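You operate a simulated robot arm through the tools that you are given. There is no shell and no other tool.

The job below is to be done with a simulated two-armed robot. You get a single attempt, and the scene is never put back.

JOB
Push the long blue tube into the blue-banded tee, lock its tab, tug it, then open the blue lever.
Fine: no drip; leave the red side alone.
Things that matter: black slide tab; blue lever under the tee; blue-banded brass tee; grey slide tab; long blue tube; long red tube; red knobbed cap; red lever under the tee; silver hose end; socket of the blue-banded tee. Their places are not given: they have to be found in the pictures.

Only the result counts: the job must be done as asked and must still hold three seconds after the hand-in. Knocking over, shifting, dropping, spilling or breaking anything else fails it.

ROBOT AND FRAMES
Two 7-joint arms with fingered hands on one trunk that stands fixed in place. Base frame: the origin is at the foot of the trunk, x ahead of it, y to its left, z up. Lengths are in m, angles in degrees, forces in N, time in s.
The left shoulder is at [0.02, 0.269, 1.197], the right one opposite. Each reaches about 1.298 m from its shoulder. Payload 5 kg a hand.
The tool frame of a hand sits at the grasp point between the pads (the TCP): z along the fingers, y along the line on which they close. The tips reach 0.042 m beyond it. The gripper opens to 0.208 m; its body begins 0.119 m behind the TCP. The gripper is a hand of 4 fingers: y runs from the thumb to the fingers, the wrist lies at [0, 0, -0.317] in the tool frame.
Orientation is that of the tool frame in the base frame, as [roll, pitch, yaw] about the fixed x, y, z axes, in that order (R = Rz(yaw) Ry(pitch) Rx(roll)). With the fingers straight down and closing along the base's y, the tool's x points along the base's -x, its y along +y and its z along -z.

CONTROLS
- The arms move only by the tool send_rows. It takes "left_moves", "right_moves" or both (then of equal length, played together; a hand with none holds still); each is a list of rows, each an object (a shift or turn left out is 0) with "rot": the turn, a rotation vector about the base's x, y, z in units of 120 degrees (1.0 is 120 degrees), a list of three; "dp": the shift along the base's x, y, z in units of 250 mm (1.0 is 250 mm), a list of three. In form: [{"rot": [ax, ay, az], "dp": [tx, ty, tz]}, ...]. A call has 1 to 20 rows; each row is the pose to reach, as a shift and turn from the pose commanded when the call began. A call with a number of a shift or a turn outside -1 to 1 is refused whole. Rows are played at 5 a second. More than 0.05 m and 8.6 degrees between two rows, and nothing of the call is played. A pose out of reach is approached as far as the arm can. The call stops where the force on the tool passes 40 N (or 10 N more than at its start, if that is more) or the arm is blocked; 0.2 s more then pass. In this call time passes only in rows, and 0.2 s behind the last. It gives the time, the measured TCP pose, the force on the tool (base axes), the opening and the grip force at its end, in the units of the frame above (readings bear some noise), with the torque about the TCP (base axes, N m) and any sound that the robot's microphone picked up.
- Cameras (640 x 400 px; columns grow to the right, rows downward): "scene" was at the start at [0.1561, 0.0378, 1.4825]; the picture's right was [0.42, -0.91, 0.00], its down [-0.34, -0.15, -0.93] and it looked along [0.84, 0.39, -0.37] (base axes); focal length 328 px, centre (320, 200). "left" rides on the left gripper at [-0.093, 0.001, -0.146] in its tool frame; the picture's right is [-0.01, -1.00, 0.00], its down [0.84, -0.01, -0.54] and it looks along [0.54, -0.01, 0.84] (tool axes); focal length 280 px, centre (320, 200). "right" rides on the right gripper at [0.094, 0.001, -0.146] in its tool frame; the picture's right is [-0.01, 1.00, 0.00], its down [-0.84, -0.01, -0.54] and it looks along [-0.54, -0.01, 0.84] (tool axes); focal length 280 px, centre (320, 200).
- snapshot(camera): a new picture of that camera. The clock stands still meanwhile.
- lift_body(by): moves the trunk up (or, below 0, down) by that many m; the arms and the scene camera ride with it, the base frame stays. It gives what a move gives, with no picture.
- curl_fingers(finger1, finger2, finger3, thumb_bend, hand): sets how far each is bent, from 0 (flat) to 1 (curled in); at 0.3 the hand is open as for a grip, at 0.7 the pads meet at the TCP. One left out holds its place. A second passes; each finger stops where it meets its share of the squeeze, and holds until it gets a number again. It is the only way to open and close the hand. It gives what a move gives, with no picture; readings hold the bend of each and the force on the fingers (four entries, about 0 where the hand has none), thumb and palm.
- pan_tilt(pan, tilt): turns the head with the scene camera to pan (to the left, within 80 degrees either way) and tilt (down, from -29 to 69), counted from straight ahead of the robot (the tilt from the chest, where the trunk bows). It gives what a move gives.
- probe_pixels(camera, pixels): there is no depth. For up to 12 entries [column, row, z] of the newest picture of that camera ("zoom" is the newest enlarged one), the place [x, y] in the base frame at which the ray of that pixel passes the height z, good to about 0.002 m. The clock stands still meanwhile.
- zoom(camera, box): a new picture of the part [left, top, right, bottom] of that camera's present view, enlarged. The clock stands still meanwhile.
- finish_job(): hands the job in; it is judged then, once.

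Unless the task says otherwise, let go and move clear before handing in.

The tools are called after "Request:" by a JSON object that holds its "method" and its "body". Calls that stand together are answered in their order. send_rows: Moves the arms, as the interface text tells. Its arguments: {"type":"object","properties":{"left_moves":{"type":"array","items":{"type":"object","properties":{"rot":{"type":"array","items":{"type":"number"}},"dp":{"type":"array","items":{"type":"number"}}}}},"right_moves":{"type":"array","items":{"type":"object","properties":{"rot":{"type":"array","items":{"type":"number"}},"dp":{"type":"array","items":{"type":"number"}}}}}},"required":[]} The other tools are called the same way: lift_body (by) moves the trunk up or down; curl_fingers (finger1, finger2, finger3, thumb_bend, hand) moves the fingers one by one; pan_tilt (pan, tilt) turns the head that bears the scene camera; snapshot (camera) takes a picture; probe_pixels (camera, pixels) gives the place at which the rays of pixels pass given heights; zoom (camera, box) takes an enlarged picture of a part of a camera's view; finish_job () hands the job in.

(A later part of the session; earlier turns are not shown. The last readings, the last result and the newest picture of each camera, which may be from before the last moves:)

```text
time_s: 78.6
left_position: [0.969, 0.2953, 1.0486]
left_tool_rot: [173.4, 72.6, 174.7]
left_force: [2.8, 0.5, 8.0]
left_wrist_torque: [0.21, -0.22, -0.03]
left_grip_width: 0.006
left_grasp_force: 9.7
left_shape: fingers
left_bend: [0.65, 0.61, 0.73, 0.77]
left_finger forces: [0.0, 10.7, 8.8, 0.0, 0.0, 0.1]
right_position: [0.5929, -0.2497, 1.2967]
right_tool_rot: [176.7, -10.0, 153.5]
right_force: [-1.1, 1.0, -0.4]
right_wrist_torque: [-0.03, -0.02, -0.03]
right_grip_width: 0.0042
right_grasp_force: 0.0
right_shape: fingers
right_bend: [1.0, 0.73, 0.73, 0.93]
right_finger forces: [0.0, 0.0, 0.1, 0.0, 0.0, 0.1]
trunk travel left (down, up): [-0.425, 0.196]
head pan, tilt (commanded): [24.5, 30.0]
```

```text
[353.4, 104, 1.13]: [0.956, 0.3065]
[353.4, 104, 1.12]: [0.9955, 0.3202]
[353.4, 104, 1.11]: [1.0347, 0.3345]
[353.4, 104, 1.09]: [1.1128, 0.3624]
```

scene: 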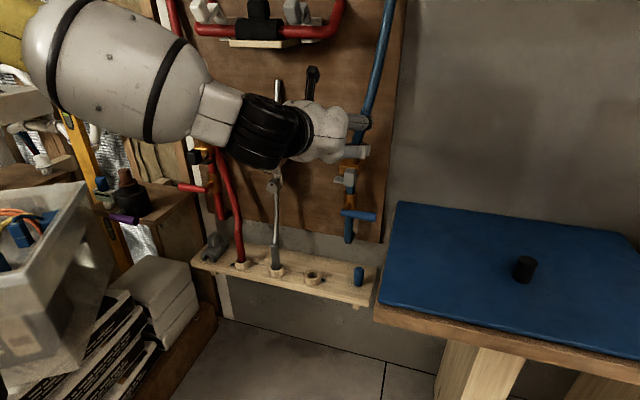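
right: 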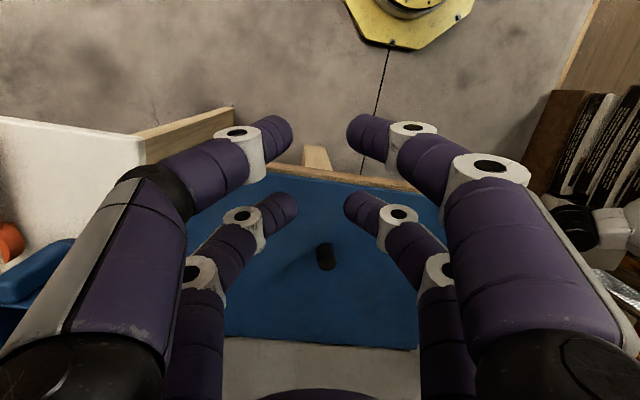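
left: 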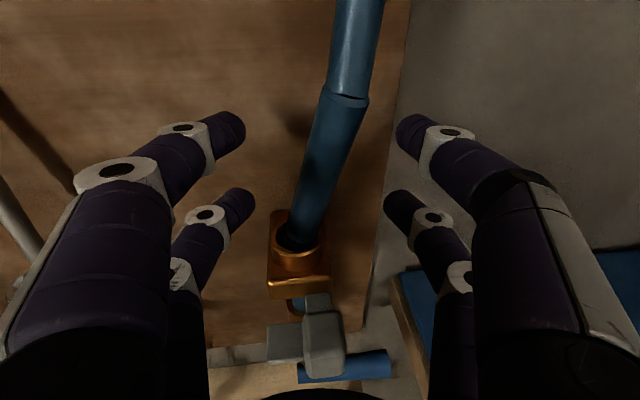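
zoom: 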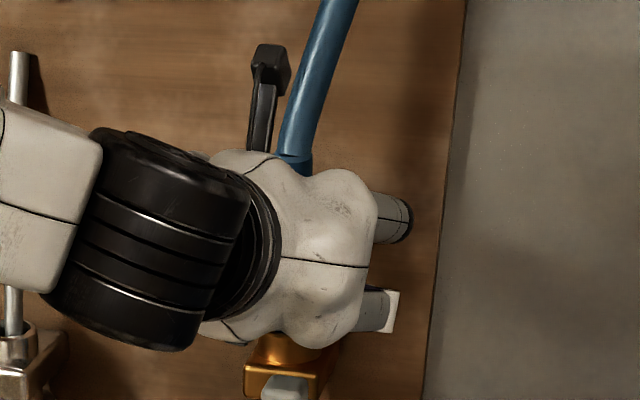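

Depth is about 27 mm with the band almost flush at the rim; seating needs a firmer axial push than one pinch gives. I'll release, back off, level the hand using a slightly lower trunk, and regrip with both pairs squarely on the sleeve.

Request:
{"method": "curl_fingers", "body": {"hand": "left", "finger1": 0.5, "finger2": 0.5, "finger3": 0.5, "thumb_bend": 0.5}}

Request:
{"method": "send_rows", "body": {"left_moves": [{"dp": [-0.1, 0.0, 0.02]}, {"dp": [-0.25, 0.0, 0.04]}, {"dp": [-0.4, 0.0, 0.06]}, {"dp": [-0.48, 0.0, 0.12]}, {"dp": [-0.48, 0.0, 0.2]}]}}

Request:
{"method": "lift_body", "body": {"by": -0.04}}

Request:
{"method": "snapshot", "body": {"camera": "left"}}

Request:
{"method": "zoom", "body": {"camera": "scene", "box": [310, 60, 400, 200]}}

```text
time_s: 79.6
left_position: [0.9699, 0.2947, 1.0489]
left_tool_rot: [173.3, 72.5, 174.7]
left_force: [-0.7, 0.3, 0.1]
left_wrist_torque: [0.05, -0.02, 0.01]
left_grip_width: 0.1126
left_grasp_force: 0.1
left_shape: fingers
left_bend: [0.5, 0.5, 0.5, 0.5]
left_finger forces: [0.1, 0.1, 0.0, 0.1, 0.0, 0.0]
right_position: [0.5938, -0.2502, 1.2959]
right_tool_rot: [176.7, -10.0, 153.5]
right_force: [0.3, -0.1, 0.6]
right_wrist_torque: [-0.01, 0.0, 0.02]
right_grip_width: 0.0042
right_grasp_force: 0.0
right_shape: fingers
right_bend: [1.0, 0.73, 0.73, 0.93]
right_finger forces: [0.1, 0.0, 0.1, 0.0, 0.0, 0.0]
trunk travel left (down, up): [-0.425, 0.196]
head pan, tilt (commanded): [24.5, 30.0]
```

```text
time_s: 80.8
left_position: [0.85, 0.2919, 1.0978]
left_tool_rot: [173.2, 72.5, 174.5]
left_force: [-0.3, -0.2, 0.1]
left_wrist_torque: [0.01, -0.03, 0.01]
left_grip_width: 0.1124
left_grasp_force: 0.1
left_shape: fingers
left_bend: [0.5, 0.5, 0.5, 0.5]
left_finger forces: [0.1, 0.0, 0.1, 0.0, 0.0, 0.0]
right_position: [0.5936, -0.2501, 1.2968]
right_tool_rot: [176.6, -10.1, 153.4]
right_force: [-0.5, -0.5, 0.1]
right_wrist_torque: [0.03, -0.06, -0.02]
right_grip_width: 0.0043
right_grasp_force: 0.1
right_shape: fingers
right_bend: [1.0, 0.73, 0.73, 0.93]
right_finger forces: [0.0, 0.1, 0.0, 0.0, 0.0, 0.0]
trunk travel left (down, up): [-0.425, 0.196]
head pan, tilt (commanded): [24.5, 30.0]
```

```text
time_s: 81.6
left_position: [0.8484, 0.2938, 1.0592]
left_tool_rot: [173.2, 72.6, 174.6]
left_force: [-1.0, 0.2, -0.7]
left_wrist_torque: [0.02, 0.04, 0.02]
left_grip_width: 0.1121
left_grasp_force: 0.1
left_shape: fingers
left_bend: [0.5, 0.5, 0.5, 0.5]
left_finger forces: [0.0, 0.0, 0.0, 0.1, 0.1, 0.0]
right_position: [0.5924, -0.2495, 1.2568]
right_tool_rot: [176.6, -10.1, 153.4]
right_force: [-0.5, 0.5, 0.2]
right_wrist_torque: [0.0, -0.08, -0.03]
right_grip_width: 0.0041
right_grasp_force: 0.1
right_shape: fingers
right_bend: [1.0, 0.73, 0.73, 0.93]
right_finger forces: [0.0, 0.1, 0.0, 0.0, 0.1, 0.1]
trunk travel left (down, up): [-0.385, 0.236]
head pan, tilt (commanded): [24.5, 30.0]
```

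```text
taken
```

left: 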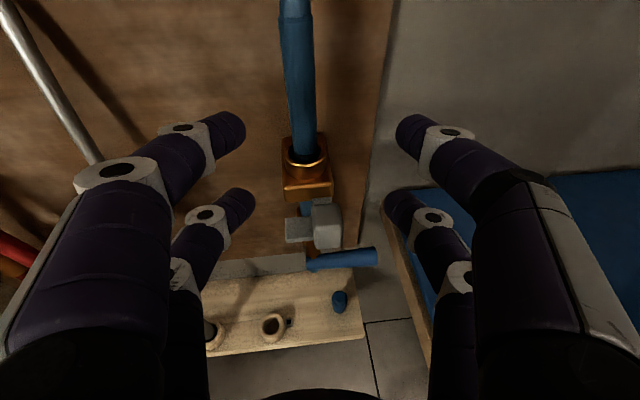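

```text
2.86 times, centred on (355, 130) of scene
```

zoom: 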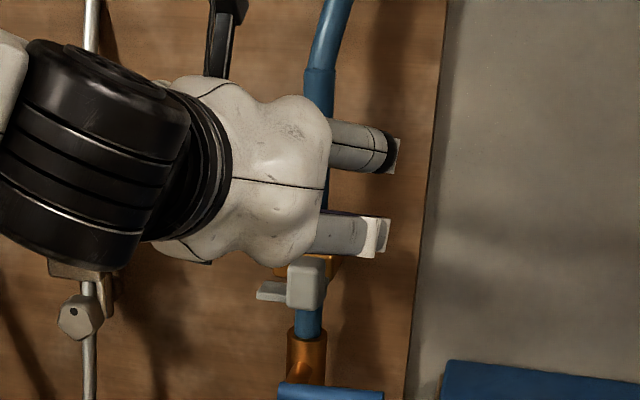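

After release the sleeve stands almost upright on its own. I'll zoom and triangulate its top and axis now.

Request:
{"method": "zoom", "body": {"camera": "left", "box": [260, 0, 350, 190]}}

Request:
{"method": "probe_pixels", "body": {"camera": "left", "pixels": [[294, 20, 1.12], [294, 20, 1.11], [294, 20, 1.1], [307, 160, 0.984], [300, 90, 1.04], [300, 90, 1.03]]}}

Request:
{"method": "probe_pixels", "body": {"camera": "scene", "pixels": [[355, 86, 1.12], [355, 86, 1.11], [355, 86, 1.1], [355, 86, 1.09]]}}

```text
2.11 times, centred on (305, 95) of left
```

zoom: 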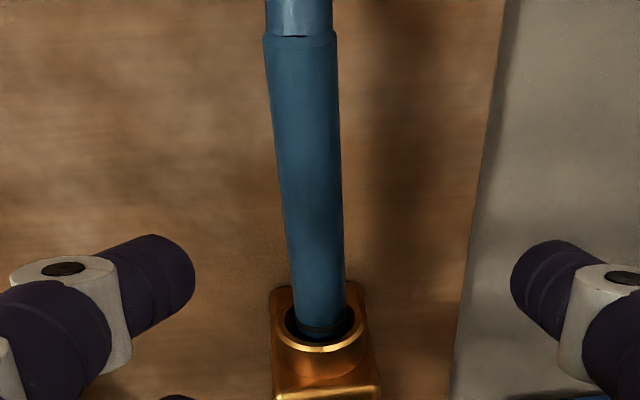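

```text
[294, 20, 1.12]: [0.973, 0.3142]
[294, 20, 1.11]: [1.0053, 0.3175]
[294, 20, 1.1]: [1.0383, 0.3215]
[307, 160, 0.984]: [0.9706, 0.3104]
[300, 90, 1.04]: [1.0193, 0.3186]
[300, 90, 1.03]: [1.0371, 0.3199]
```

```text
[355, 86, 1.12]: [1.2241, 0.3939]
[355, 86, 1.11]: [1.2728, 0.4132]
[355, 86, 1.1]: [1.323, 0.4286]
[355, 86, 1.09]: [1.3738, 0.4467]
```

My recent scene probes used an outdated snapshot; the "zoom" option refers to the newest enlarged picture. I'll redo the triangulation properly, first from the left zoom and then from a fresh scene zoom.

Request:
{"method": "probe_pixels", "body": {"camera": "zoom", "pixels": [[300, 38, 1.13], [300, 38, 1.12], [300, 38, 1.11], [300, 38, 1.1], [320, 318, 0.984], [320, 318, 0.975]]}}

Request:
{"method": "zoom", "body": {"camera": "scene", "box": [320, 70, 390, 190]}}

```text
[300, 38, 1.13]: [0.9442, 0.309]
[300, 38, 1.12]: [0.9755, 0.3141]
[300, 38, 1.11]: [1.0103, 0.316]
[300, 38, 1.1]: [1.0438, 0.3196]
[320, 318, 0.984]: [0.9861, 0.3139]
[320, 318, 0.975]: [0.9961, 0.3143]
```

```text
3.33 times, centred on (355, 130) of scene
```

zoom: 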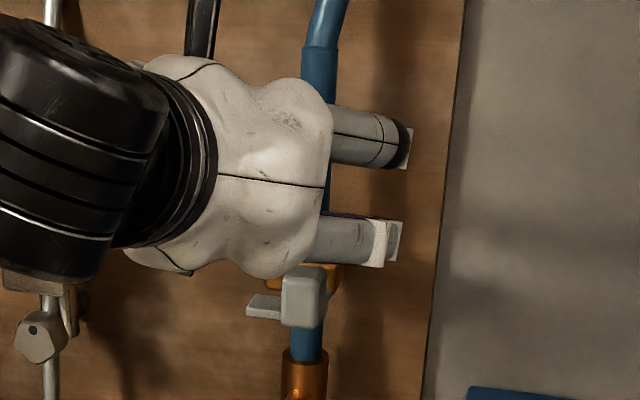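

Request:
{"method": "probe_pixels", "body": {"camera": "zoom", "pixels": [[320, 48, 1.13], [320, 48, 1.12], [320, 48, 1.11], [320, 48, 1.1]]}}

```text
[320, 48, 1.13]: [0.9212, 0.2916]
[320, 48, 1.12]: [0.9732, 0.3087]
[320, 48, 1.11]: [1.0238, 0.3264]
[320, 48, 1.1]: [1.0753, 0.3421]
```

The top is at [0.976,0.311,1.1195], i.e. ~13.6 cm above the rim. I'll zoom tightly on the collar to see where the black band is now.

Request:
{"method": "zoom", "body": {"camera": "left", "box": [285, 130, 330, 190]}}

Request:
{"method": "zoom", "body": {"camera": "scene", "box": [335, 140, 375, 180]}}

```text
6.67 times, centred on (308, 160) of left
```

zoom: 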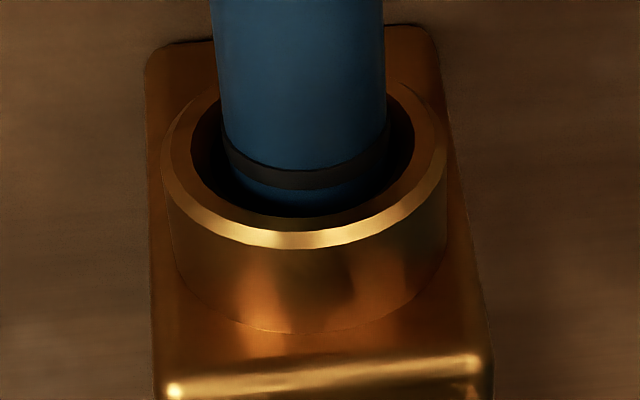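

```text
10.00 times, centred on (355, 160) of scene
```

zoom: 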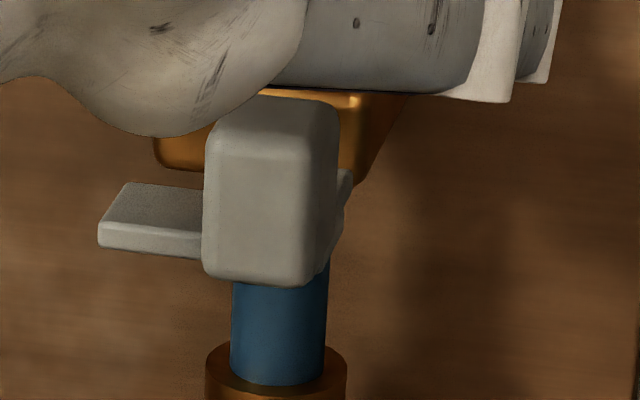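

The band sits ~4 mm above the rim (depth ≈ 21 mm); the sleeve is within 4° of upright and centred. I'll level the hand and line it up at standoff for a firm four-digit grip.

Request:
{"method": "send_rows", "body": {"left_moves": [{"rot": [0, -0.042, 0], "dp": [0.0, 0.023, 0.004]}, {"rot": [0, -0.084, 0], "dp": [0.0, 0.046, 0.008]}, {"rot": [0, -0.125, 0], "dp": [0.0, 0.069, 0.012]}]}}

Request:
{"method": "snapshot", "body": {"camera": "left"}}

```text
time_s: 82.4
left_position: [0.8481, 0.3068, 1.0625]
left_tool_rot: [159.8, 85.0, 161.4]
left_force: [-0.9, -0.7, 0.4]
left_wrist_torque: [0.0, 0.03, 0.05]
left_grip_width: 0.1125
left_grasp_force: 0.1
left_shape: fingers
left_bend: [0.5, 0.5, 0.5, 0.5]
left_finger forces: [0.1, 0.0, 0.1, 0.0, 0.0, 0.0]
right_position: [0.5944, -0.2518, 1.2576]
right_tool_rot: [176.6, -10.2, 153.4]
right_force: [0.0, -0.8, 0.5]
right_wrist_torque: [0.06, -0.05, 0.0]
right_grip_width: 0.004
right_grasp_force: 0.0
right_shape: fingers
right_bend: [1.0, 0.73, 0.73, 0.93]
right_finger forces: [0.0, 0.0, 0.1, 0.1, 0.1, 0.0]
trunk travel left (down, up): [-0.385, 0.236]
head pan, tilt (commanded): [24.5, 30.0]
```

```text
taken
```

left: 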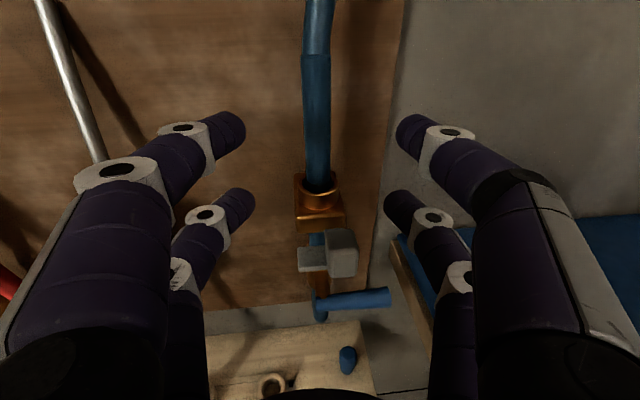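

Hand pitch is now -4.7° and the sleeve is centred (column ~317). I'll advance 8.7 cm so the sleeve axis lies 4.5 cm ahead of the TCP, then close.

Request:
{"method": "send_rows", "body": {"left_moves": [{"dp": [0.1, 0.004, 0]}, {"dp": [0.2, 0.008, 0]}, {"dp": [0.3, 0.012, 0]}, {"dp": [0.348, 0.014, 0]}]}}

Request:
{"method": "snapshot", "body": {"camera": "left"}}

Request:
{"method": "probe_pixels", "body": {"camera": "left", "pixels": [[316, 130, 1.09], [316, 130, 1.08], [314, 200, 1.03], [314, 200, 1.02], [313, 245, 0.984]]}}

```text
time_s: 83.4
left_position: [0.8499, 0.3086, 1.0617]
left_tool_rot: [160.3, 84.9, 161.8]
left_force: [0.9, -0.7, 0.0]
left_wrist_torque: [0.0, -0.02, 0.0]
left_grip_width: 0.1125
left_grasp_force: 0.1
left_shape: fingers
left_bend: [0.5, 0.5, 0.5, 0.5]
left_finger forces: [0.1, 0.0, 0.0, 0.0, 0.0, 0.0]
left hand out of reach, approached as far as the arm can: row 1, 2, 3, 4
right_position: [0.5946, -0.2507, 1.2556]
right_tool_rot: [176.7, -10.2, 153.4]
right_force: [0.5, 0.5, 0.1]
right_wrist_torque: [0.03, -0.02, -0.03]
right_grip_width: 0.004
right_grasp_force: 0.1
right_shape: fingers
right_bend: [1.0, 0.73, 0.73, 0.93]
right_finger forces: [0.0, 0.0, 0.1, 0.0, 0.0, 0.1]
trunk travel left (down, up): [-0.385, 0.236]
head pan, tilt (commanded): [24.5, 30.0]
```

```text
taken
```

left: 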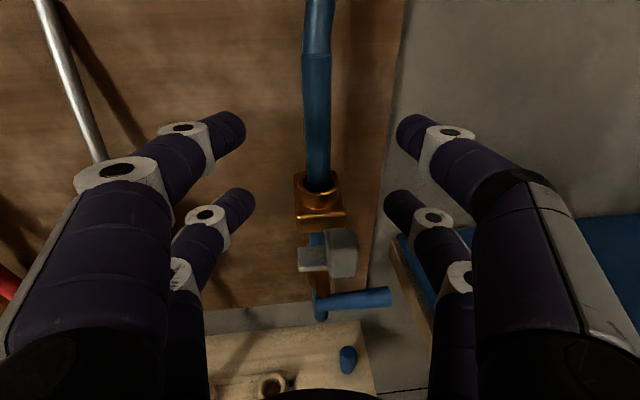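

```text
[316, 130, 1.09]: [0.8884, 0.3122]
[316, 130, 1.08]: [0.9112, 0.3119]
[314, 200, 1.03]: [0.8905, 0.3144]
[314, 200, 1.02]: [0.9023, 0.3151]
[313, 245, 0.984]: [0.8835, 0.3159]
```

The arm is stuck exactly at its limit at this pitch; I'll ease the pitch down ~4° and advance again.

Request:
{"method": "send_rows", "body": {"left_moves": [{"dp": [0.02, 0.002, 0], "rot": [0, 0.033, 0]}, {"dp": [0.12, 0.004, 0], "rot": [0, 0.033, 0]}, {"dp": [0.22, 0.008, 0], "rot": [0, 0.033, 0]}, {"dp": [0.3, 0.01, 0], "rot": [0, 0.033, 0]}, {"dp": [0.34, 0.01, 0], "rot": [0, 0.033, 0]}]}}

Request:
{"method": "snapshot", "body": {"camera": "left"}}

Request:
{"method": "probe_pixels", "body": {"camera": "left", "pixels": [[316, 130, 1.09], [316, 130, 1.08], [314, 200, 1.03], [314, 200, 1.02], [313, 250, 0.984]]}}

```text
time_s: 84.6
left_position: [0.9358, 0.3094, 1.058]
left_tool_rot: [164.3, 83.4, 165.9]
left_force: [0.2, 0.7, 0.3]
left_wrist_torque: [0.01, 0.01, 0.0]
left_grip_width: 0.113
left_grasp_force: 0.0
left_shape: fingers
left_bend: [0.5, 0.5, 0.5, 0.5]
left_finger forces: [0.0, 0.0, 0.0, 0.0, 0.0, 0.1]
right_position: [0.5936, -0.2511, 1.2566]
right_tool_rot: [176.7, -10.1, 153.3]
right_force: [-0.3, -0.3, 0.3]
right_wrist_torque: [0.0, 0.04, -0.01]
right_grip_width: 0.0041
right_grasp_force: 0.1
right_shape: fingers
right_bend: [1.0, 0.73, 0.73, 0.93]
right_finger forces: [0.0, 0.1, 0.0, 0.0, 0.0, 0.0]
trunk travel left (down, up): [-0.385, 0.236]
head pan, tilt (commanded): [24.5, 30.0]
```

```text
taken
```

left: 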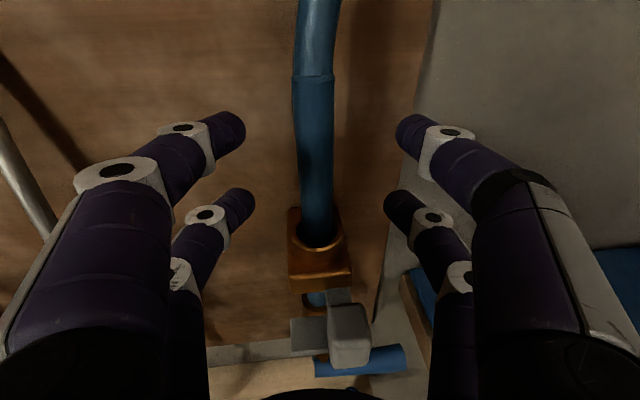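

```text
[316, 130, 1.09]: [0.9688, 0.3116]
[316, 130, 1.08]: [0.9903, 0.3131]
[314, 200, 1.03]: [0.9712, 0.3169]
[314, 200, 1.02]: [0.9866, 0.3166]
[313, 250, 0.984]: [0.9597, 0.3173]
```

The sleeve is centred between both fingertip pairs at the right depth. Closing now.

Request:
{"method": "curl_fingers", "body": {"hand": "left", "finger1": 0.8, "finger2": 0.8, "finger3": 0.8, "thumb_bend": 0.8}}

Request:
{"method": "snapshot", "body": {"camera": "left"}}

Request:
{"method": "zoom", "body": {"camera": "left", "box": [220, 60, 420, 280]}}

```text
time_s: 85.6
left_position: [0.9359, 0.3095, 1.0581]
left_tool_rot: [164.3, 83.4, 165.9]
left_force: [0.0, -0.3, -0.4]
left_wrist_torque: [0.01, 0.01, 0.0]
left_grip_width: 0.0051
left_grasp_force: 0.0
left_shape: fingers
left_bend: [0.78, 0.72, 0.72, 0.76]
left_finger forces: [0.0, 0.1, 0.1, 0.0, 0.0, 0.0]
right_position: [0.594, -0.251, 1.256]
right_tool_rot: [176.6, -10.1, 153.4]
right_force: [0.7, -0.3, -0.4]
right_wrist_torque: [-0.01, 0.0, 0.0]
right_grip_width: 0.0043
right_grasp_force: 0.1
right_shape: fingers
right_bend: [1.0, 0.73, 0.73, 0.93]
right_finger forces: [0.0, 0.0, 0.0, 0.0, 0.0, 0.0]
trunk travel left (down, up): [-0.385, 0.236]
head pan, tilt (commanded): [24.5, 30.0]
```

```text
taken
```

left: 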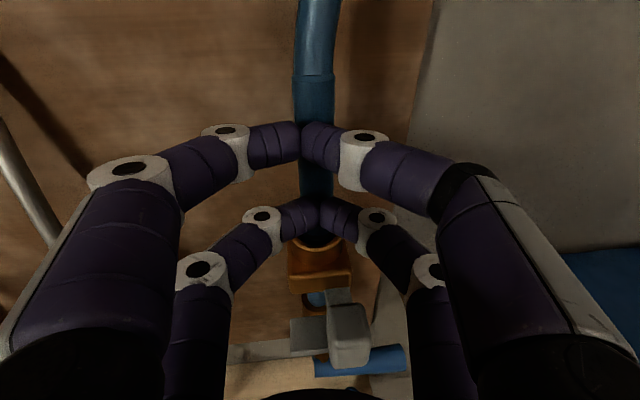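

```text
1.82 times, centred on (320, 170) of left
```

zoom: 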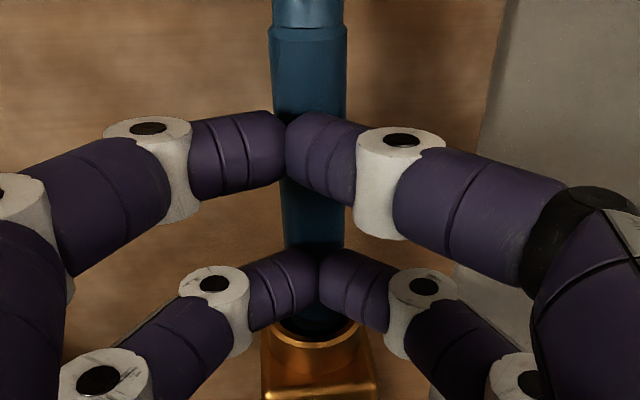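

The fingers closed just in front of the sleeve without touching it, so the good grip window is a bit nearer the palm (~3.6 cm). I'll check the sleeve's present state before retrying.

Request:
{"method": "zoom", "body": {"camera": "left", "box": [290, 215, 345, 275]}}

Request:
{"method": "zoom", "body": {"camera": "scene", "box": [320, 60, 400, 180]}}

```text
6.67 times, centred on (318, 245) of left
```

zoom: 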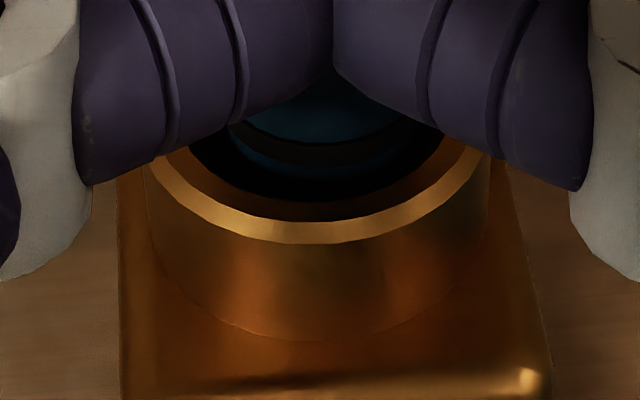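

```text
3.33 times, centred on (360, 120) of scene
```

zoom: 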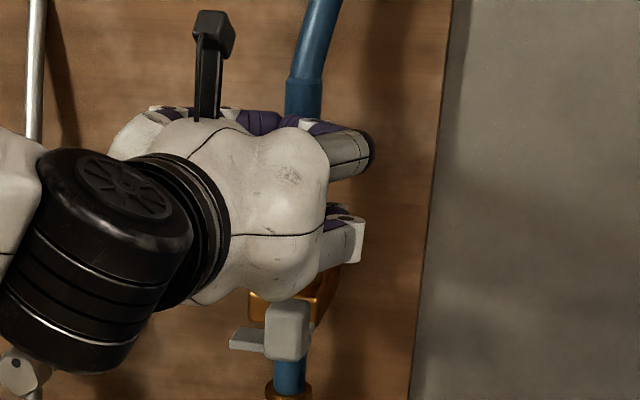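

The sleeve still stands ~22 mm deep. I'll retreat, drop the trunk 8 cm (raising the hand equally) so the arm can hold the hand level or slightly up, matching the sleeve's lean for a proper two-pair pinch.

Request:
{"method": "curl_fingers", "body": {"hand": "left", "finger1": 0.5, "finger2": 0.5, "finger3": 0.5, "thumb_bend": 0.5}}

Request:
{"method": "send_rows", "body": {"left_moves": [{"dp": [-0.16, 0.0, 0.0]}, {"dp": [-0.32, 0.0, 0.04]}, {"dp": [-0.36, 0.0, 0.18]}, {"dp": [-0.36, 0.0, 0.32]}]}}

Request:
{"method": "lift_body", "body": {"by": -0.08}}

Request:
{"method": "send_rows", "body": {"left_moves": [{"rot": [0, -0.03, 0]}, {"rot": [0, -0.06, 0]}]}}

```text
time_s: 86.6
left_position: [0.937, 0.3108, 1.0586]
left_tool_rot: [164.4, 83.3, 165.9]
left_force: [-0.4, 0.0, 0.5]
left_wrist_torque: [-0.02, 0.0, -0.02]
left_grip_width: 0.1126
left_grasp_force: 0.0
left_shape: fingers
left_bend: [0.5, 0.5, 0.5, 0.5]
left_finger forces: [0.1, 0.1, 0.1, 0.0, 0.0, 0.0]
right_position: [0.5934, -0.2504, 1.2559]
right_tool_rot: [176.7, -10.2, 153.4]
right_force: [0.2, 0.1, 1.0]
right_wrist_torque: [0.01, 0.03, 0.0]
right_grip_width: 0.0042
right_grasp_force: 0.1
right_shape: fingers
right_bend: [1.0, 0.73, 0.73, 0.93]
right_finger forces: [0.1, 0.0, 0.1, 0.0, 0.0, 0.1]
trunk travel left (down, up): [-0.385, 0.236]
head pan, tilt (commanded): [24.5, 30.0]
```

```text
time_s: 87.6
left_position: [0.8474, 0.3106, 1.1395]
left_tool_rot: [164.1, 83.3, 165.6]
left_force: [0.1, 0.6, 0.1]
left_wrist_torque: [0.04, -0.03, 0.04]
left_grip_width: 0.1125
left_grasp_force: 0.1
left_shape: fingers
left_bend: [0.5, 0.5, 0.5, 0.5]
left_finger forces: [0.1, 0.0, 0.0, 0.0, 0.0, 0.1]
right_position: [0.5935, -0.2524, 1.257]
right_tool_rot: [176.6, -10.1, 153.3]
right_force: [0.4, -0.9, 1.1]
right_wrist_torque: [0.04, -0.04, -0.03]
right_grip_width: 0.0043
right_grasp_force: 0.0
right_shape: fingers
right_bend: [1.0, 0.73, 0.73, 0.93]
right_finger forces: [0.0, 0.0, 0.1, 0.1, 0.1, 0.0]
trunk travel left (down, up): [-0.385, 0.236]
head pan, tilt (commanded): [24.5, 30.0]
```

```text
time_s: 88.8
left_position: [0.8462, 0.3102, 1.0608]
left_tool_rot: [164.1, 83.6, 165.7]
left_force: [-1.2, -0.6, 0.8]
left_wrist_torque: [-0.01, 0.06, -0.03]
left_grip_width: 0.1123
left_grasp_force: 0.0
left_shape: fingers
left_bend: [0.5, 0.5, 0.5, 0.5]
left_finger forces: [0.1, 0.0, 0.0, 0.0, 0.0, 0.0]
right_position: [0.5934, -0.2501, 1.1775]
right_tool_rot: [176.6, -10.0, 153.3]
right_force: [-1.3, 0.0, 1.3]
right_wrist_torque: [0.01, -0.14, 0.02]
right_grip_width: 0.0041
right_grasp_force: 0.1
right_shape: fingers
right_bend: [1.0, 0.73, 0.73, 0.93]
right_finger forces: [0.1, 0.0, 0.0, 0.1, 0.1, 0.0]
trunk travel left (down, up): [-0.305, 0.316]
head pan, tilt (commanded): [24.5, 30.0]
```

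```text
time_s: 89.4
left_position: [0.8474, 0.3097, 1.0591]
left_tool_rot: [61.1, 88.3, 62.8]
left_force: [0.2, 1.1, 0.3]
left_wrist_torque: [0.02, -0.02, 0.0]
left_grip_width: 0.1123
left_grasp_force: 0.0
left_shape: fingers
left_bend: [0.5, 0.5, 0.5, 0.5]
left_finger forces: [0.0, 0.1, 0.0, 0.1, 0.1, 0.1]
right_position: [0.5939, -0.2511, 1.1757]
right_tool_rot: [176.7, -10.0, 153.3]
right_force: [0.6, 0.1, -0.5]
right_wrist_torque: [-0.01, 0.06, 0.02]
right_grip_width: 0.0044
right_grasp_force: 0.1
right_shape: fingers
right_bend: [1.0, 0.73, 0.73, 0.93]
right_finger forces: [0.1, 0.1, 0.1, 0.0, 0.0, 0.1]
trunk travel left (down, up): [-0.305, 0.316]
head pan, tilt (commanded): [24.5, 30.0]
```

Now the hand is level (+0.8°) with no reach complaint at this trunk height. I'll tip it up another 3° and look at the sleeve.

Request:
{"method": "send_rows", "body": {"left_moves": [{"rot": [0, -0.025, 0]}]}}

Request:
{"method": "snapshot", "body": {"camera": "left"}}

Request:
{"method": "snapshot", "body": {"camera": "scene"}}

Request:
{"method": "zoom", "body": {"camera": "scene", "box": [310, 40, 400, 190]}}

Request:
{"method": "zoom", "body": {"camera": "left", "box": [270, 20, 370, 220]}}

```text
time_s: 89.8
left_position: [0.8452, 0.3106, 1.0594]
left_tool_rot: [60.5, 88.2, 62.3]
left_force: [-0.3, -0.4, -0.1]
left_wrist_torque: [-0.02, 0.0, 0.0]
left_grip_width: 0.1126
left_grasp_force: 0.1
left_shape: fingers
left_bend: [0.5, 0.5, 0.5, 0.5]
left_finger forces: [0.0, 0.1, 0.0, 0.0, 0.0, 0.0]
left hand out of reach, approached as far as the arm can: row 1
right_position: [0.5932, -0.2509, 1.1761]
right_tool_rot: [176.7, -10.1, 153.3]
right_force: [0.3, 0.4, -0.4]
right_wrist_torque: [0.02, 0.02, -0.01]
right_grip_width: 0.0043
right_grasp_force: 0.1
right_shape: fingers
right_bend: [1.0, 0.73, 0.73, 0.93]
right_finger forces: [0.0, 0.0, 0.0, 0.0, 0.0, 0.1]
trunk travel left (down, up): [-0.305, 0.316]
head pan, tilt (commanded): [24.5, 30.0]
```

```text
taken
```

left: 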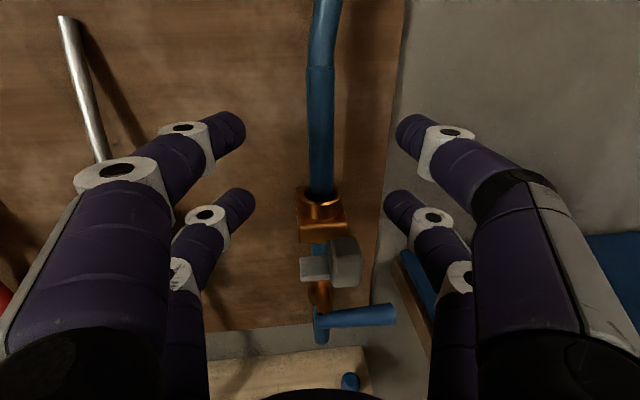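

```text
taken
```

scene: 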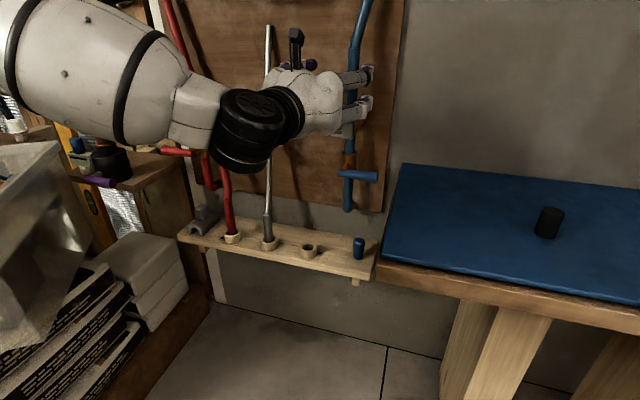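

```text
2.67 times, centred on (355, 115) of scene
```

zoom: 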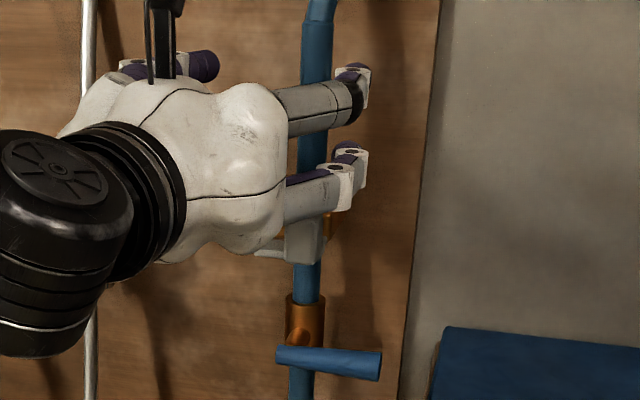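

```text
2.00 times, centred on (320, 120) of left
```

zoom: 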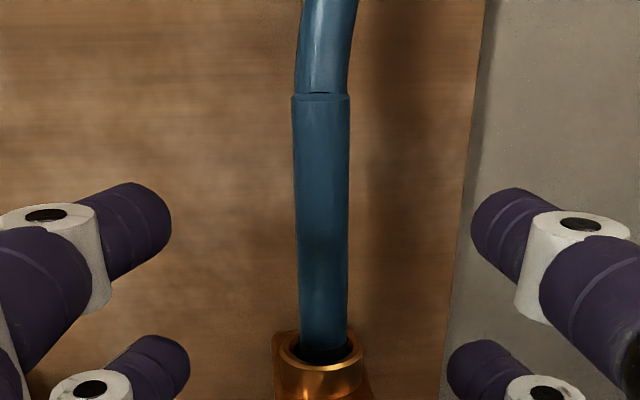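

The hand is level. I'll probe the sleeve's top rim in this left zoom and in the scene zoom to get its lean.

Request:
{"method": "probe_pixels", "body": {"camera": "zoom", "pixels": [[321, 98, 1.13], [321, 98, 1.12], [321, 98, 1.11], [321, 345, 0.984], [323, 220, 1.06], [323, 220, 1.05]]}}

Request:
{"method": "probe_pixels", "body": {"camera": "scene", "pixels": [[354.8, 49, 1.13], [354.8, 49, 1.12], [354.8, 49, 1.11], [354.8, 49, 1.1]]}}

Request:
{"method": "zoom", "body": {"camera": "scene", "box": [335, 30, 375, 90]}}

```text
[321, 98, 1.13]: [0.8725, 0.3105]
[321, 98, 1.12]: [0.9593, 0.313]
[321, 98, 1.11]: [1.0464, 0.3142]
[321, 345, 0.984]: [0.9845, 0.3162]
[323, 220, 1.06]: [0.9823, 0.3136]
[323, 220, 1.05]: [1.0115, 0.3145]
```

```text
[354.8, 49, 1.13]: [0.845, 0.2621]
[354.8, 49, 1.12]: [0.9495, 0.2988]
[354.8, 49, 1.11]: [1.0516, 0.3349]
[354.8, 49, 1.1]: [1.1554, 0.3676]
```

```text
6.67 times, centred on (355, 60) of scene
```

zoom: 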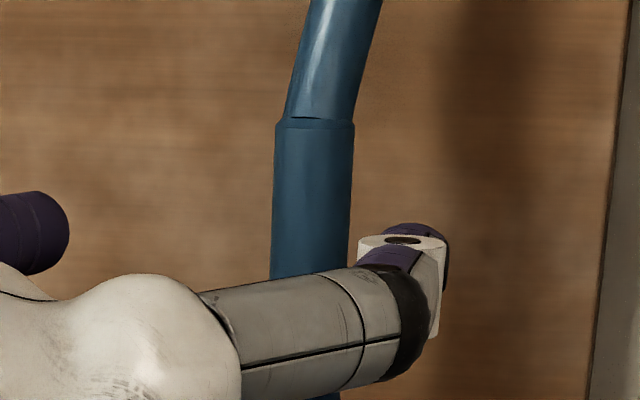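

Triangulation now puts the sleeve top at about [1.01,0.317,1.114]: my last closing pushed it to lean ~11° forward. So the hand should be pitched about -11° to match; I'll set that at standoff and re-measure.

Request:
{"method": "send_rows", "body": {"left_moves": [{"rot": [0, 0.035, 0], "dp": [0.05, 0.005, 0.01]}, {"rot": [0, 0.07, 0], "dp": [0.12, 0.01, 0.02]}, {"rot": [0, 0.1, 0], "dp": [0.22, 0.015, 0.03]}]}}

Request:
{"method": "snapshot", "body": {"camera": "left"}}

Request:
{"method": "zoom", "body": {"camera": "left", "box": [250, 40, 390, 240]}}

```text
time_s: 90.6
left_position: [0.9003, 0.313, 1.0675]
left_tool_rot: [170.4, 78.7, 171.9]
left_force: [-0.8, 0.2, -0.2]
left_wrist_torque: [-0.02, -0.05, 0.0]
left_grip_width: 0.1125
left_grasp_force: 0.0
left_shape: fingers
left_bend: [0.5, 0.5, 0.5, 0.5]
left_finger forces: [0.0, 0.1, 0.0, 0.0, 0.1, 0.0]
right_position: [0.5943, -0.25, 1.1755]
right_tool_rot: [176.5, -10.1, 153.3]
right_force: [-0.7, -1.0, -0.6]
right_wrist_torque: [0.05, -0.01, -0.01]
right_grip_width: 0.0041
right_grasp_force: 0.0
right_shape: fingers
right_bend: [1.0, 0.73, 0.73, 0.93]
right_finger forces: [0.1, 0.1, 0.0, 0.0, 0.0, 0.0]
trunk travel left (down, up): [-0.305, 0.316]
head pan, tilt (commanded): [24.5, 30.0]
```

```text
taken
```

left: 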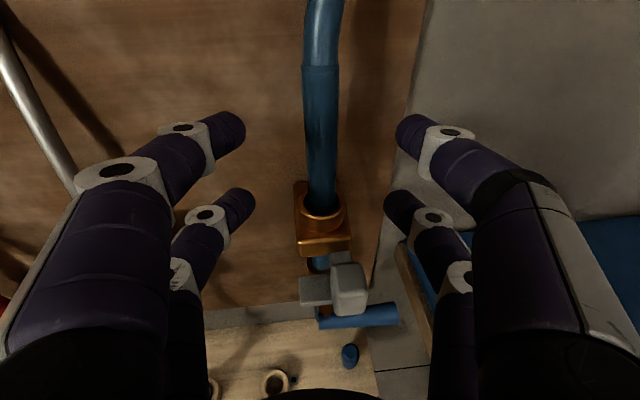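

```text
2.00 times, centred on (320, 140) of left
```

zoom: 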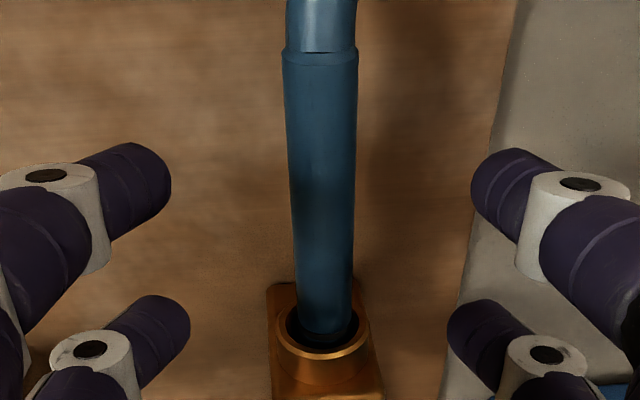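

Request:
{"method": "probe_pixels", "body": {"camera": "zoom", "pixels": [[320, 58, 1.13], [320, 58, 1.12], [320, 58, 1.11], [320, 58, 1.1], [323, 328, 0.984], [321, 200, 1.06], [321, 200, 1.05], [321, 200, 1.04]]}}

Request:
{"method": "zoom", "body": {"camera": "scene", "box": [335, 30, 375, 90]}}

```text
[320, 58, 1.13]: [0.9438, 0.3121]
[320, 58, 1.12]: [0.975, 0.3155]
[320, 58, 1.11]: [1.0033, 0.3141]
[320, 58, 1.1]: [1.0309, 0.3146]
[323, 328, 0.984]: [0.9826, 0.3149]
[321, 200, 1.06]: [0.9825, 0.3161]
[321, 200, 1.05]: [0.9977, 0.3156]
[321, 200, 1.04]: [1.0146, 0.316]
```

```text
6.67 times, centred on (355, 60) of scene
```

zoom: 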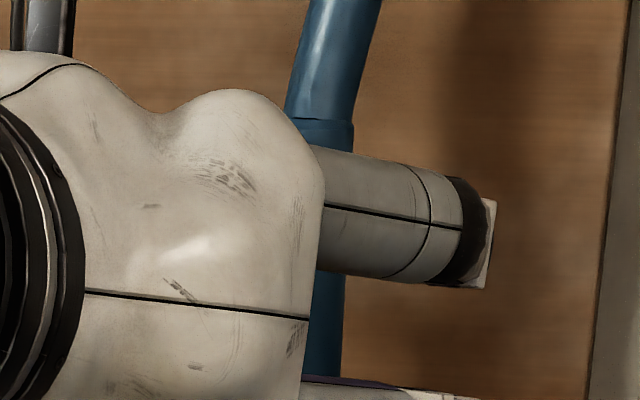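

Two left-hand viewpoints agree the sleeve is actually plumb (top [0.982,0.314,1.117], base [0.984,0.315]). I'll level the hand again and advance so the sleeve axis is 3.8 cm ahead of the TCP.

Request:
{"method": "send_rows", "body": {"left_moves": [{"rot": [0, -0.04, 0], "dp": [0.0, 0.002, -0.015]}, {"rot": [0, -0.08, 0], "dp": [0.02, 0.004, -0.03]}, {"rot": [0, -0.08, 0], "dp": [0.1, 0.004, -0.03]}, {"rot": [0, -0.08, 0], "dp": [0.179, 0.004, -0.03]}]}}

Request:
{"method": "snapshot", "body": {"camera": "left"}}

```text
time_s: 91.6
left_position: [0.9474, 0.3186, 1.0595]
left_tool_rot: [132.9, 87.8, 134.6]
left_force: [0.3, -0.1, -0.1]
left_wrist_torque: [-0.01, -0.04, 0.0]
left_grip_width: 0.1125
left_grasp_force: 0.1
left_shape: fingers
left_bend: [0.5, 0.5, 0.5, 0.5]
left_finger forces: [0.0, 0.0, 0.0, 0.0, 0.0, 0.0]
right_position: [0.5943, -0.2496, 1.1762]
right_tool_rot: [176.7, -10.1, 153.3]
right_force: [0.1, 0.2, 0.3]
right_wrist_torque: [-0.02, 0.02, 0.0]
right_grip_width: 0.0045
right_grasp_force: 0.0
right_shape: fingers
right_bend: [1.0, 0.73, 0.73, 0.93]
right_finger forces: [0.0, 0.0, 0.0, 0.0, 0.0, 0.0]
trunk travel left (down, up): [-0.305, 0.316]
head pan, tilt (commanded): [24.5, 30.0]
```

```text
taken
```

left: 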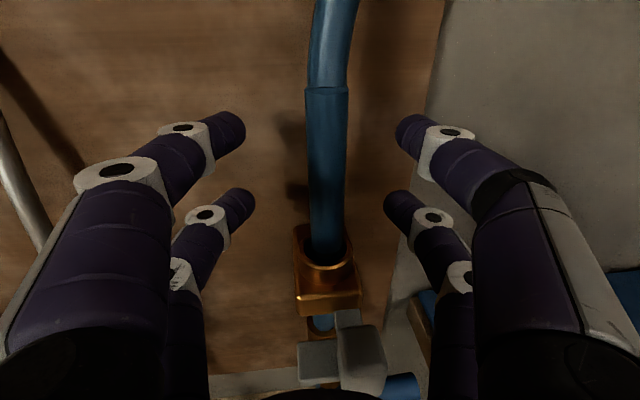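

Pitch is -1.5°, the sleeve at column 327 (4 mm right of centre). A tiny adjustment: 2 mm back and 3.5 mm right, then close.

Request:
{"method": "send_rows", "body": {"left_moves": [{"dp": [-0.008, -0.014, 0]}]}}

Request:
{"method": "curl_fingers", "body": {"hand": "left", "finger1": 0.8, "finger2": 0.8, "finger3": 0.8, "thumb_bend": 0.8}}

Request:
{"method": "snapshot", "body": {"camera": "left"}}

Request:
{"method": "zoom", "body": {"camera": "left", "box": [220, 60, 420, 280]}}

```text
time_s: 92.0
left_position: [0.9442, 0.313, 1.0607]
left_tool_rot: [132.2, 87.8, 134.0]
left_force: [-0.4, -1.1, 0.6]
left_wrist_torque: [0.01, 0.01, 0.0]
left_grip_width: 0.1127
left_grasp_force: 0.1
left_shape: fingers
left_bend: [0.5, 0.5, 0.5, 0.5]
left_finger forces: [0.0, 0.1, 0.0, 0.0, 0.1, 0.0]
right_position: [0.5946, -0.2511, 1.175]
right_tool_rot: [176.7, -10.1, 153.3]
right_force: [0.5, 1.0, 0.0]
right_wrist_torque: [-0.03, 0.04, -0.01]
right_grip_width: 0.0044
right_grasp_force: 0.0
right_shape: fingers
right_bend: [1.0, 0.73, 0.73, 0.93]
right_finger forces: [0.0, 0.0, 0.1, 0.0, 0.0, 0.1]
trunk travel left (down, up): [-0.305, 0.316]
head pan, tilt (commanded): [24.5, 30.0]
```

```text
time_s: 93.0
left_position: [0.9443, 0.312, 1.0605]
left_tool_rot: [132.7, 87.8, 134.3]
left_force: [-0.2, -0.1, -1.6]
left_wrist_torque: [-0.01, -0.02, -0.01]
left_grip_width: 0.005
left_grasp_force: 0.1
left_shape: fingers
left_bend: [0.78, 0.72, 0.72, 0.76]
left_finger forces: [0.1, 0.0, 0.0, 0.1, 0.0, 0.1]
right_position: [0.5943, -0.2516, 1.1756]
right_tool_rot: [176.6, -10.0, 153.4]
right_force: [-0.6, -0.7, 0.2]
right_wrist_torque: [-0.03, 0.01, 0.02]
right_grip_width: 0.0042
right_grasp_force: 0.1
right_shape: fingers
right_bend: [1.0, 0.73, 0.73, 0.93]
right_finger forces: [0.0, 0.0, 0.0, 0.1, 0.0, 0.0]
trunk travel left (down, up): [-0.305, 0.316]
head pan, tilt (commanded): [24.5, 30.0]
```

```text
taken
```

left: 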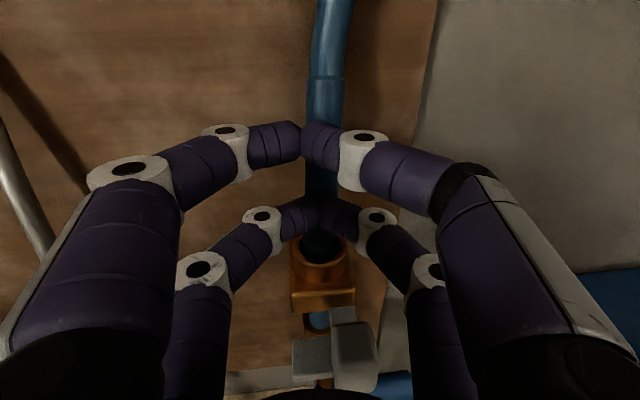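

```text
1.82 times, centred on (320, 170) of left
```

zoom: 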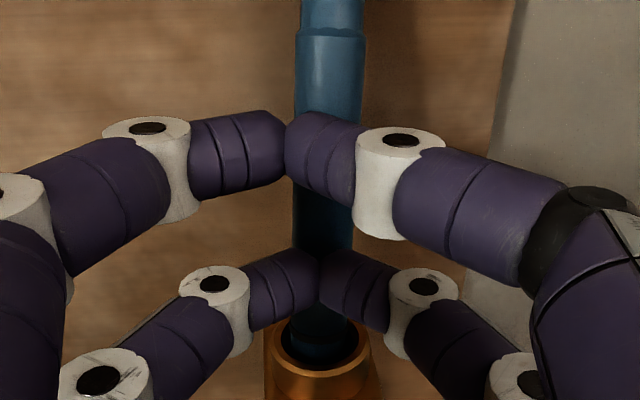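

Squeezed out forward again, so the pads' sweet spot is closer to the palm. I'll open, go 8 mm further forward (sleeve axis ~3.1 cm ahead of the TCP) and close again.

Request:
{"method": "curl_fingers", "body": {"hand": "left", "finger1": 0.5, "finger2": 0.5, "finger3": 0.5, "thumb_bend": 0.5}}

Request:
{"method": "send_rows", "body": {"left_moves": [{"dp": [0.016, 0.004, 0]}, {"dp": [0.032, 0.006, 0]}]}}

Request:
{"method": "snapshot", "body": {"camera": "left"}}

Request:
{"method": "probe_pixels", "body": {"camera": "left", "pixels": [[326, 95, 1.12], [326, 95, 1.11], [326, 180, 1.05], [326, 180, 1.04], [326, 265, 0.984]]}}

```text
time_s: 94.0
left_position: [0.9439, 0.312, 1.06]
left_tool_rot: [132.6, 87.7, 134.3]
left_force: [0.4, 0.7, -0.5]
left_wrist_torque: [-0.02, 0.0, 0.02]
left_grip_width: 0.1124
left_grasp_force: 0.0
left_shape: fingers
left_bend: [0.5, 0.5, 0.5, 0.5]
left_finger forces: [0.0, 0.1, 0.1, 0.1, 0.0, 0.0]
right_position: [0.5952, -0.2504, 1.1756]
right_tool_rot: [176.7, -10.2, 153.2]
right_force: [0.1, 0.0, 0.1]
right_wrist_torque: [0.01, 0.03, 0.01]
right_grip_width: 0.0043
right_grasp_force: 0.0
right_shape: fingers
right_bend: [1.0, 0.73, 0.73, 0.93]
right_finger forces: [0.1, 0.0, 0.1, 0.0, 0.0, 0.1]
trunk travel left (down, up): [-0.305, 0.316]
head pan, tilt (commanded): [24.5, 30.0]
```

```text
time_s: 94.6
left_position: [0.9529, 0.313, 1.0611]
left_tool_rot: [132.9, 87.7, 134.5]
left_force: [0.8, 0.1, 0.8]
left_wrist_torque: [-0.01, 0.0, 0.03]
left_grip_width: 0.1125
left_grasp_force: 0.0
left_shape: fingers
left_bend: [0.5, 0.5, 0.5, 0.5]
left_finger forces: [0.0, 0.1, 0.0, 0.1, 0.0, 0.1]
right_position: [0.5948, -0.2515, 1.1768]
right_tool_rot: [176.7, -10.2, 153.3]
right_force: [-0.4, -0.2, -0.7]
right_wrist_torque: [-0.03, -0.01, -0.02]
right_grip_width: 0.0042
right_grasp_force: 0.1
right_shape: fingers
right_bend: [1.0, 0.73, 0.73, 0.93]
right_finger forces: [0.1, 0.0, 0.0, 0.0, 0.0, 0.1]
trunk travel left (down, up): [-0.305, 0.316]
head pan, tilt (commanded): [24.5, 30.0]
```

```text
taken
```

left: 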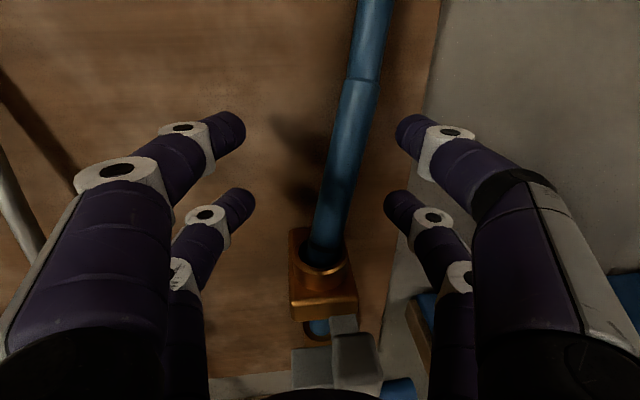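

```text
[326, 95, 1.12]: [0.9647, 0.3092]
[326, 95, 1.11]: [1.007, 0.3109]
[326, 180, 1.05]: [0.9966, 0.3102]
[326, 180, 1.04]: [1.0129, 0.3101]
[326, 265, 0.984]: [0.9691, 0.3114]
```

The sleeve now leans right (~13°; (362,80) to (322,255)). I'll shift the hand 1.2 cm right to centre on it and close.

Request:
{"method": "send_rows", "body": {"left_moves": [{"dp": [0.0, -0.048, 0]}]}}

Request:
{"method": "curl_fingers", "body": {"hand": "left", "finger1": 0.8, "finger2": 0.8, "finger3": 0.8, "thumb_bend": 0.8}}

Request:
{"method": "snapshot", "body": {"camera": "left"}}

Request:
{"method": "zoom", "body": {"camera": "left", "box": [220, 60, 420, 280]}}

```text
time_s: 95.0
left_position: [0.953, 0.3015, 1.0599]
left_tool_rot: [131.9, 87.7, 133.6]
left_force: [0.0, -0.5, -0.1]
left_wrist_torque: [-0.01, 0.02, 0.04]
left_grip_width: 0.1124
left_grasp_force: 0.0
left_shape: fingers
left_bend: [0.5, 0.5, 0.5, 0.5]
left_finger forces: [0.0, 0.0, 0.0, 0.0, 0.0, 0.0]
right_position: [0.5953, -0.2512, 1.1746]
right_tool_rot: [176.6, -10.1, 153.3]
right_force: [-0.5, -0.7, 0.1]
right_wrist_torque: [0.07, 0.0, 0.02]
right_grip_width: 0.0043
right_grasp_force: 0.1
right_shape: fingers
right_bend: [1.0, 0.73, 0.73, 0.93]
right_finger forces: [0.0, 0.0, 0.1, 0.0, 0.1, 0.0]
trunk travel left (down, up): [-0.305, 0.316]
head pan, tilt (commanded): [24.5, 30.0]
```

```text
time_s: 96.0
left_position: [0.9537, 0.3016, 1.0616]
left_tool_rot: [131.9, 87.8, 133.7]
left_force: [-6.6, 0.8, 1.8]
left_wrist_torque: [0.15, 0.19, 0.15]
left_grip_width: 0.005
left_grasp_force: 10.4
left_shape: fingers
left_bend: [0.78, 0.68, 0.71, 0.76]
left_finger forces: [0.0, 11.8, 9.2, 0.0, 0.1, 0.1]
right_position: [0.5933, -0.2507, 1.1768]
right_tool_rot: [176.7, -10.2, 153.4]
right_force: [-0.3, 0.3, -0.3]
right_wrist_torque: [0.01, 0.01, 0.02]
right_grip_width: 0.0043
right_grasp_force: 0.0
right_shape: fingers
right_bend: [1.0, 0.73, 0.73, 0.93]
right_finger forces: [0.0, 0.0, 0.0, 0.0, 0.0, 0.0]
trunk travel left (down, up): [-0.305, 0.316]
head pan, tilt (commanded): [24.5, 30.0]
```

```text
taken
```

left: 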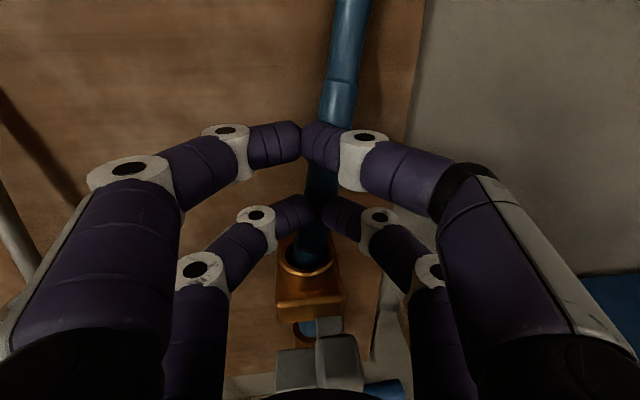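

```text
1.82 times, centred on (320, 170) of left
```

zoom: 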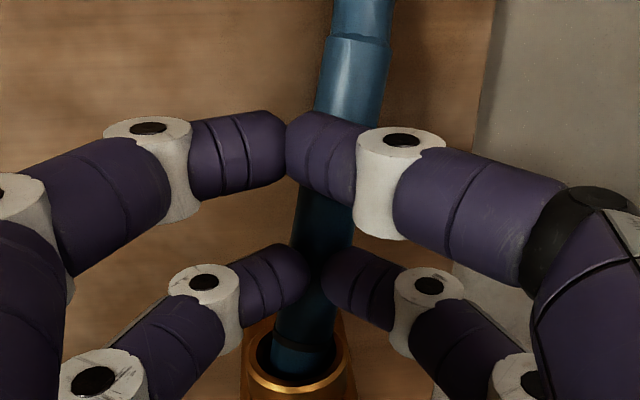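

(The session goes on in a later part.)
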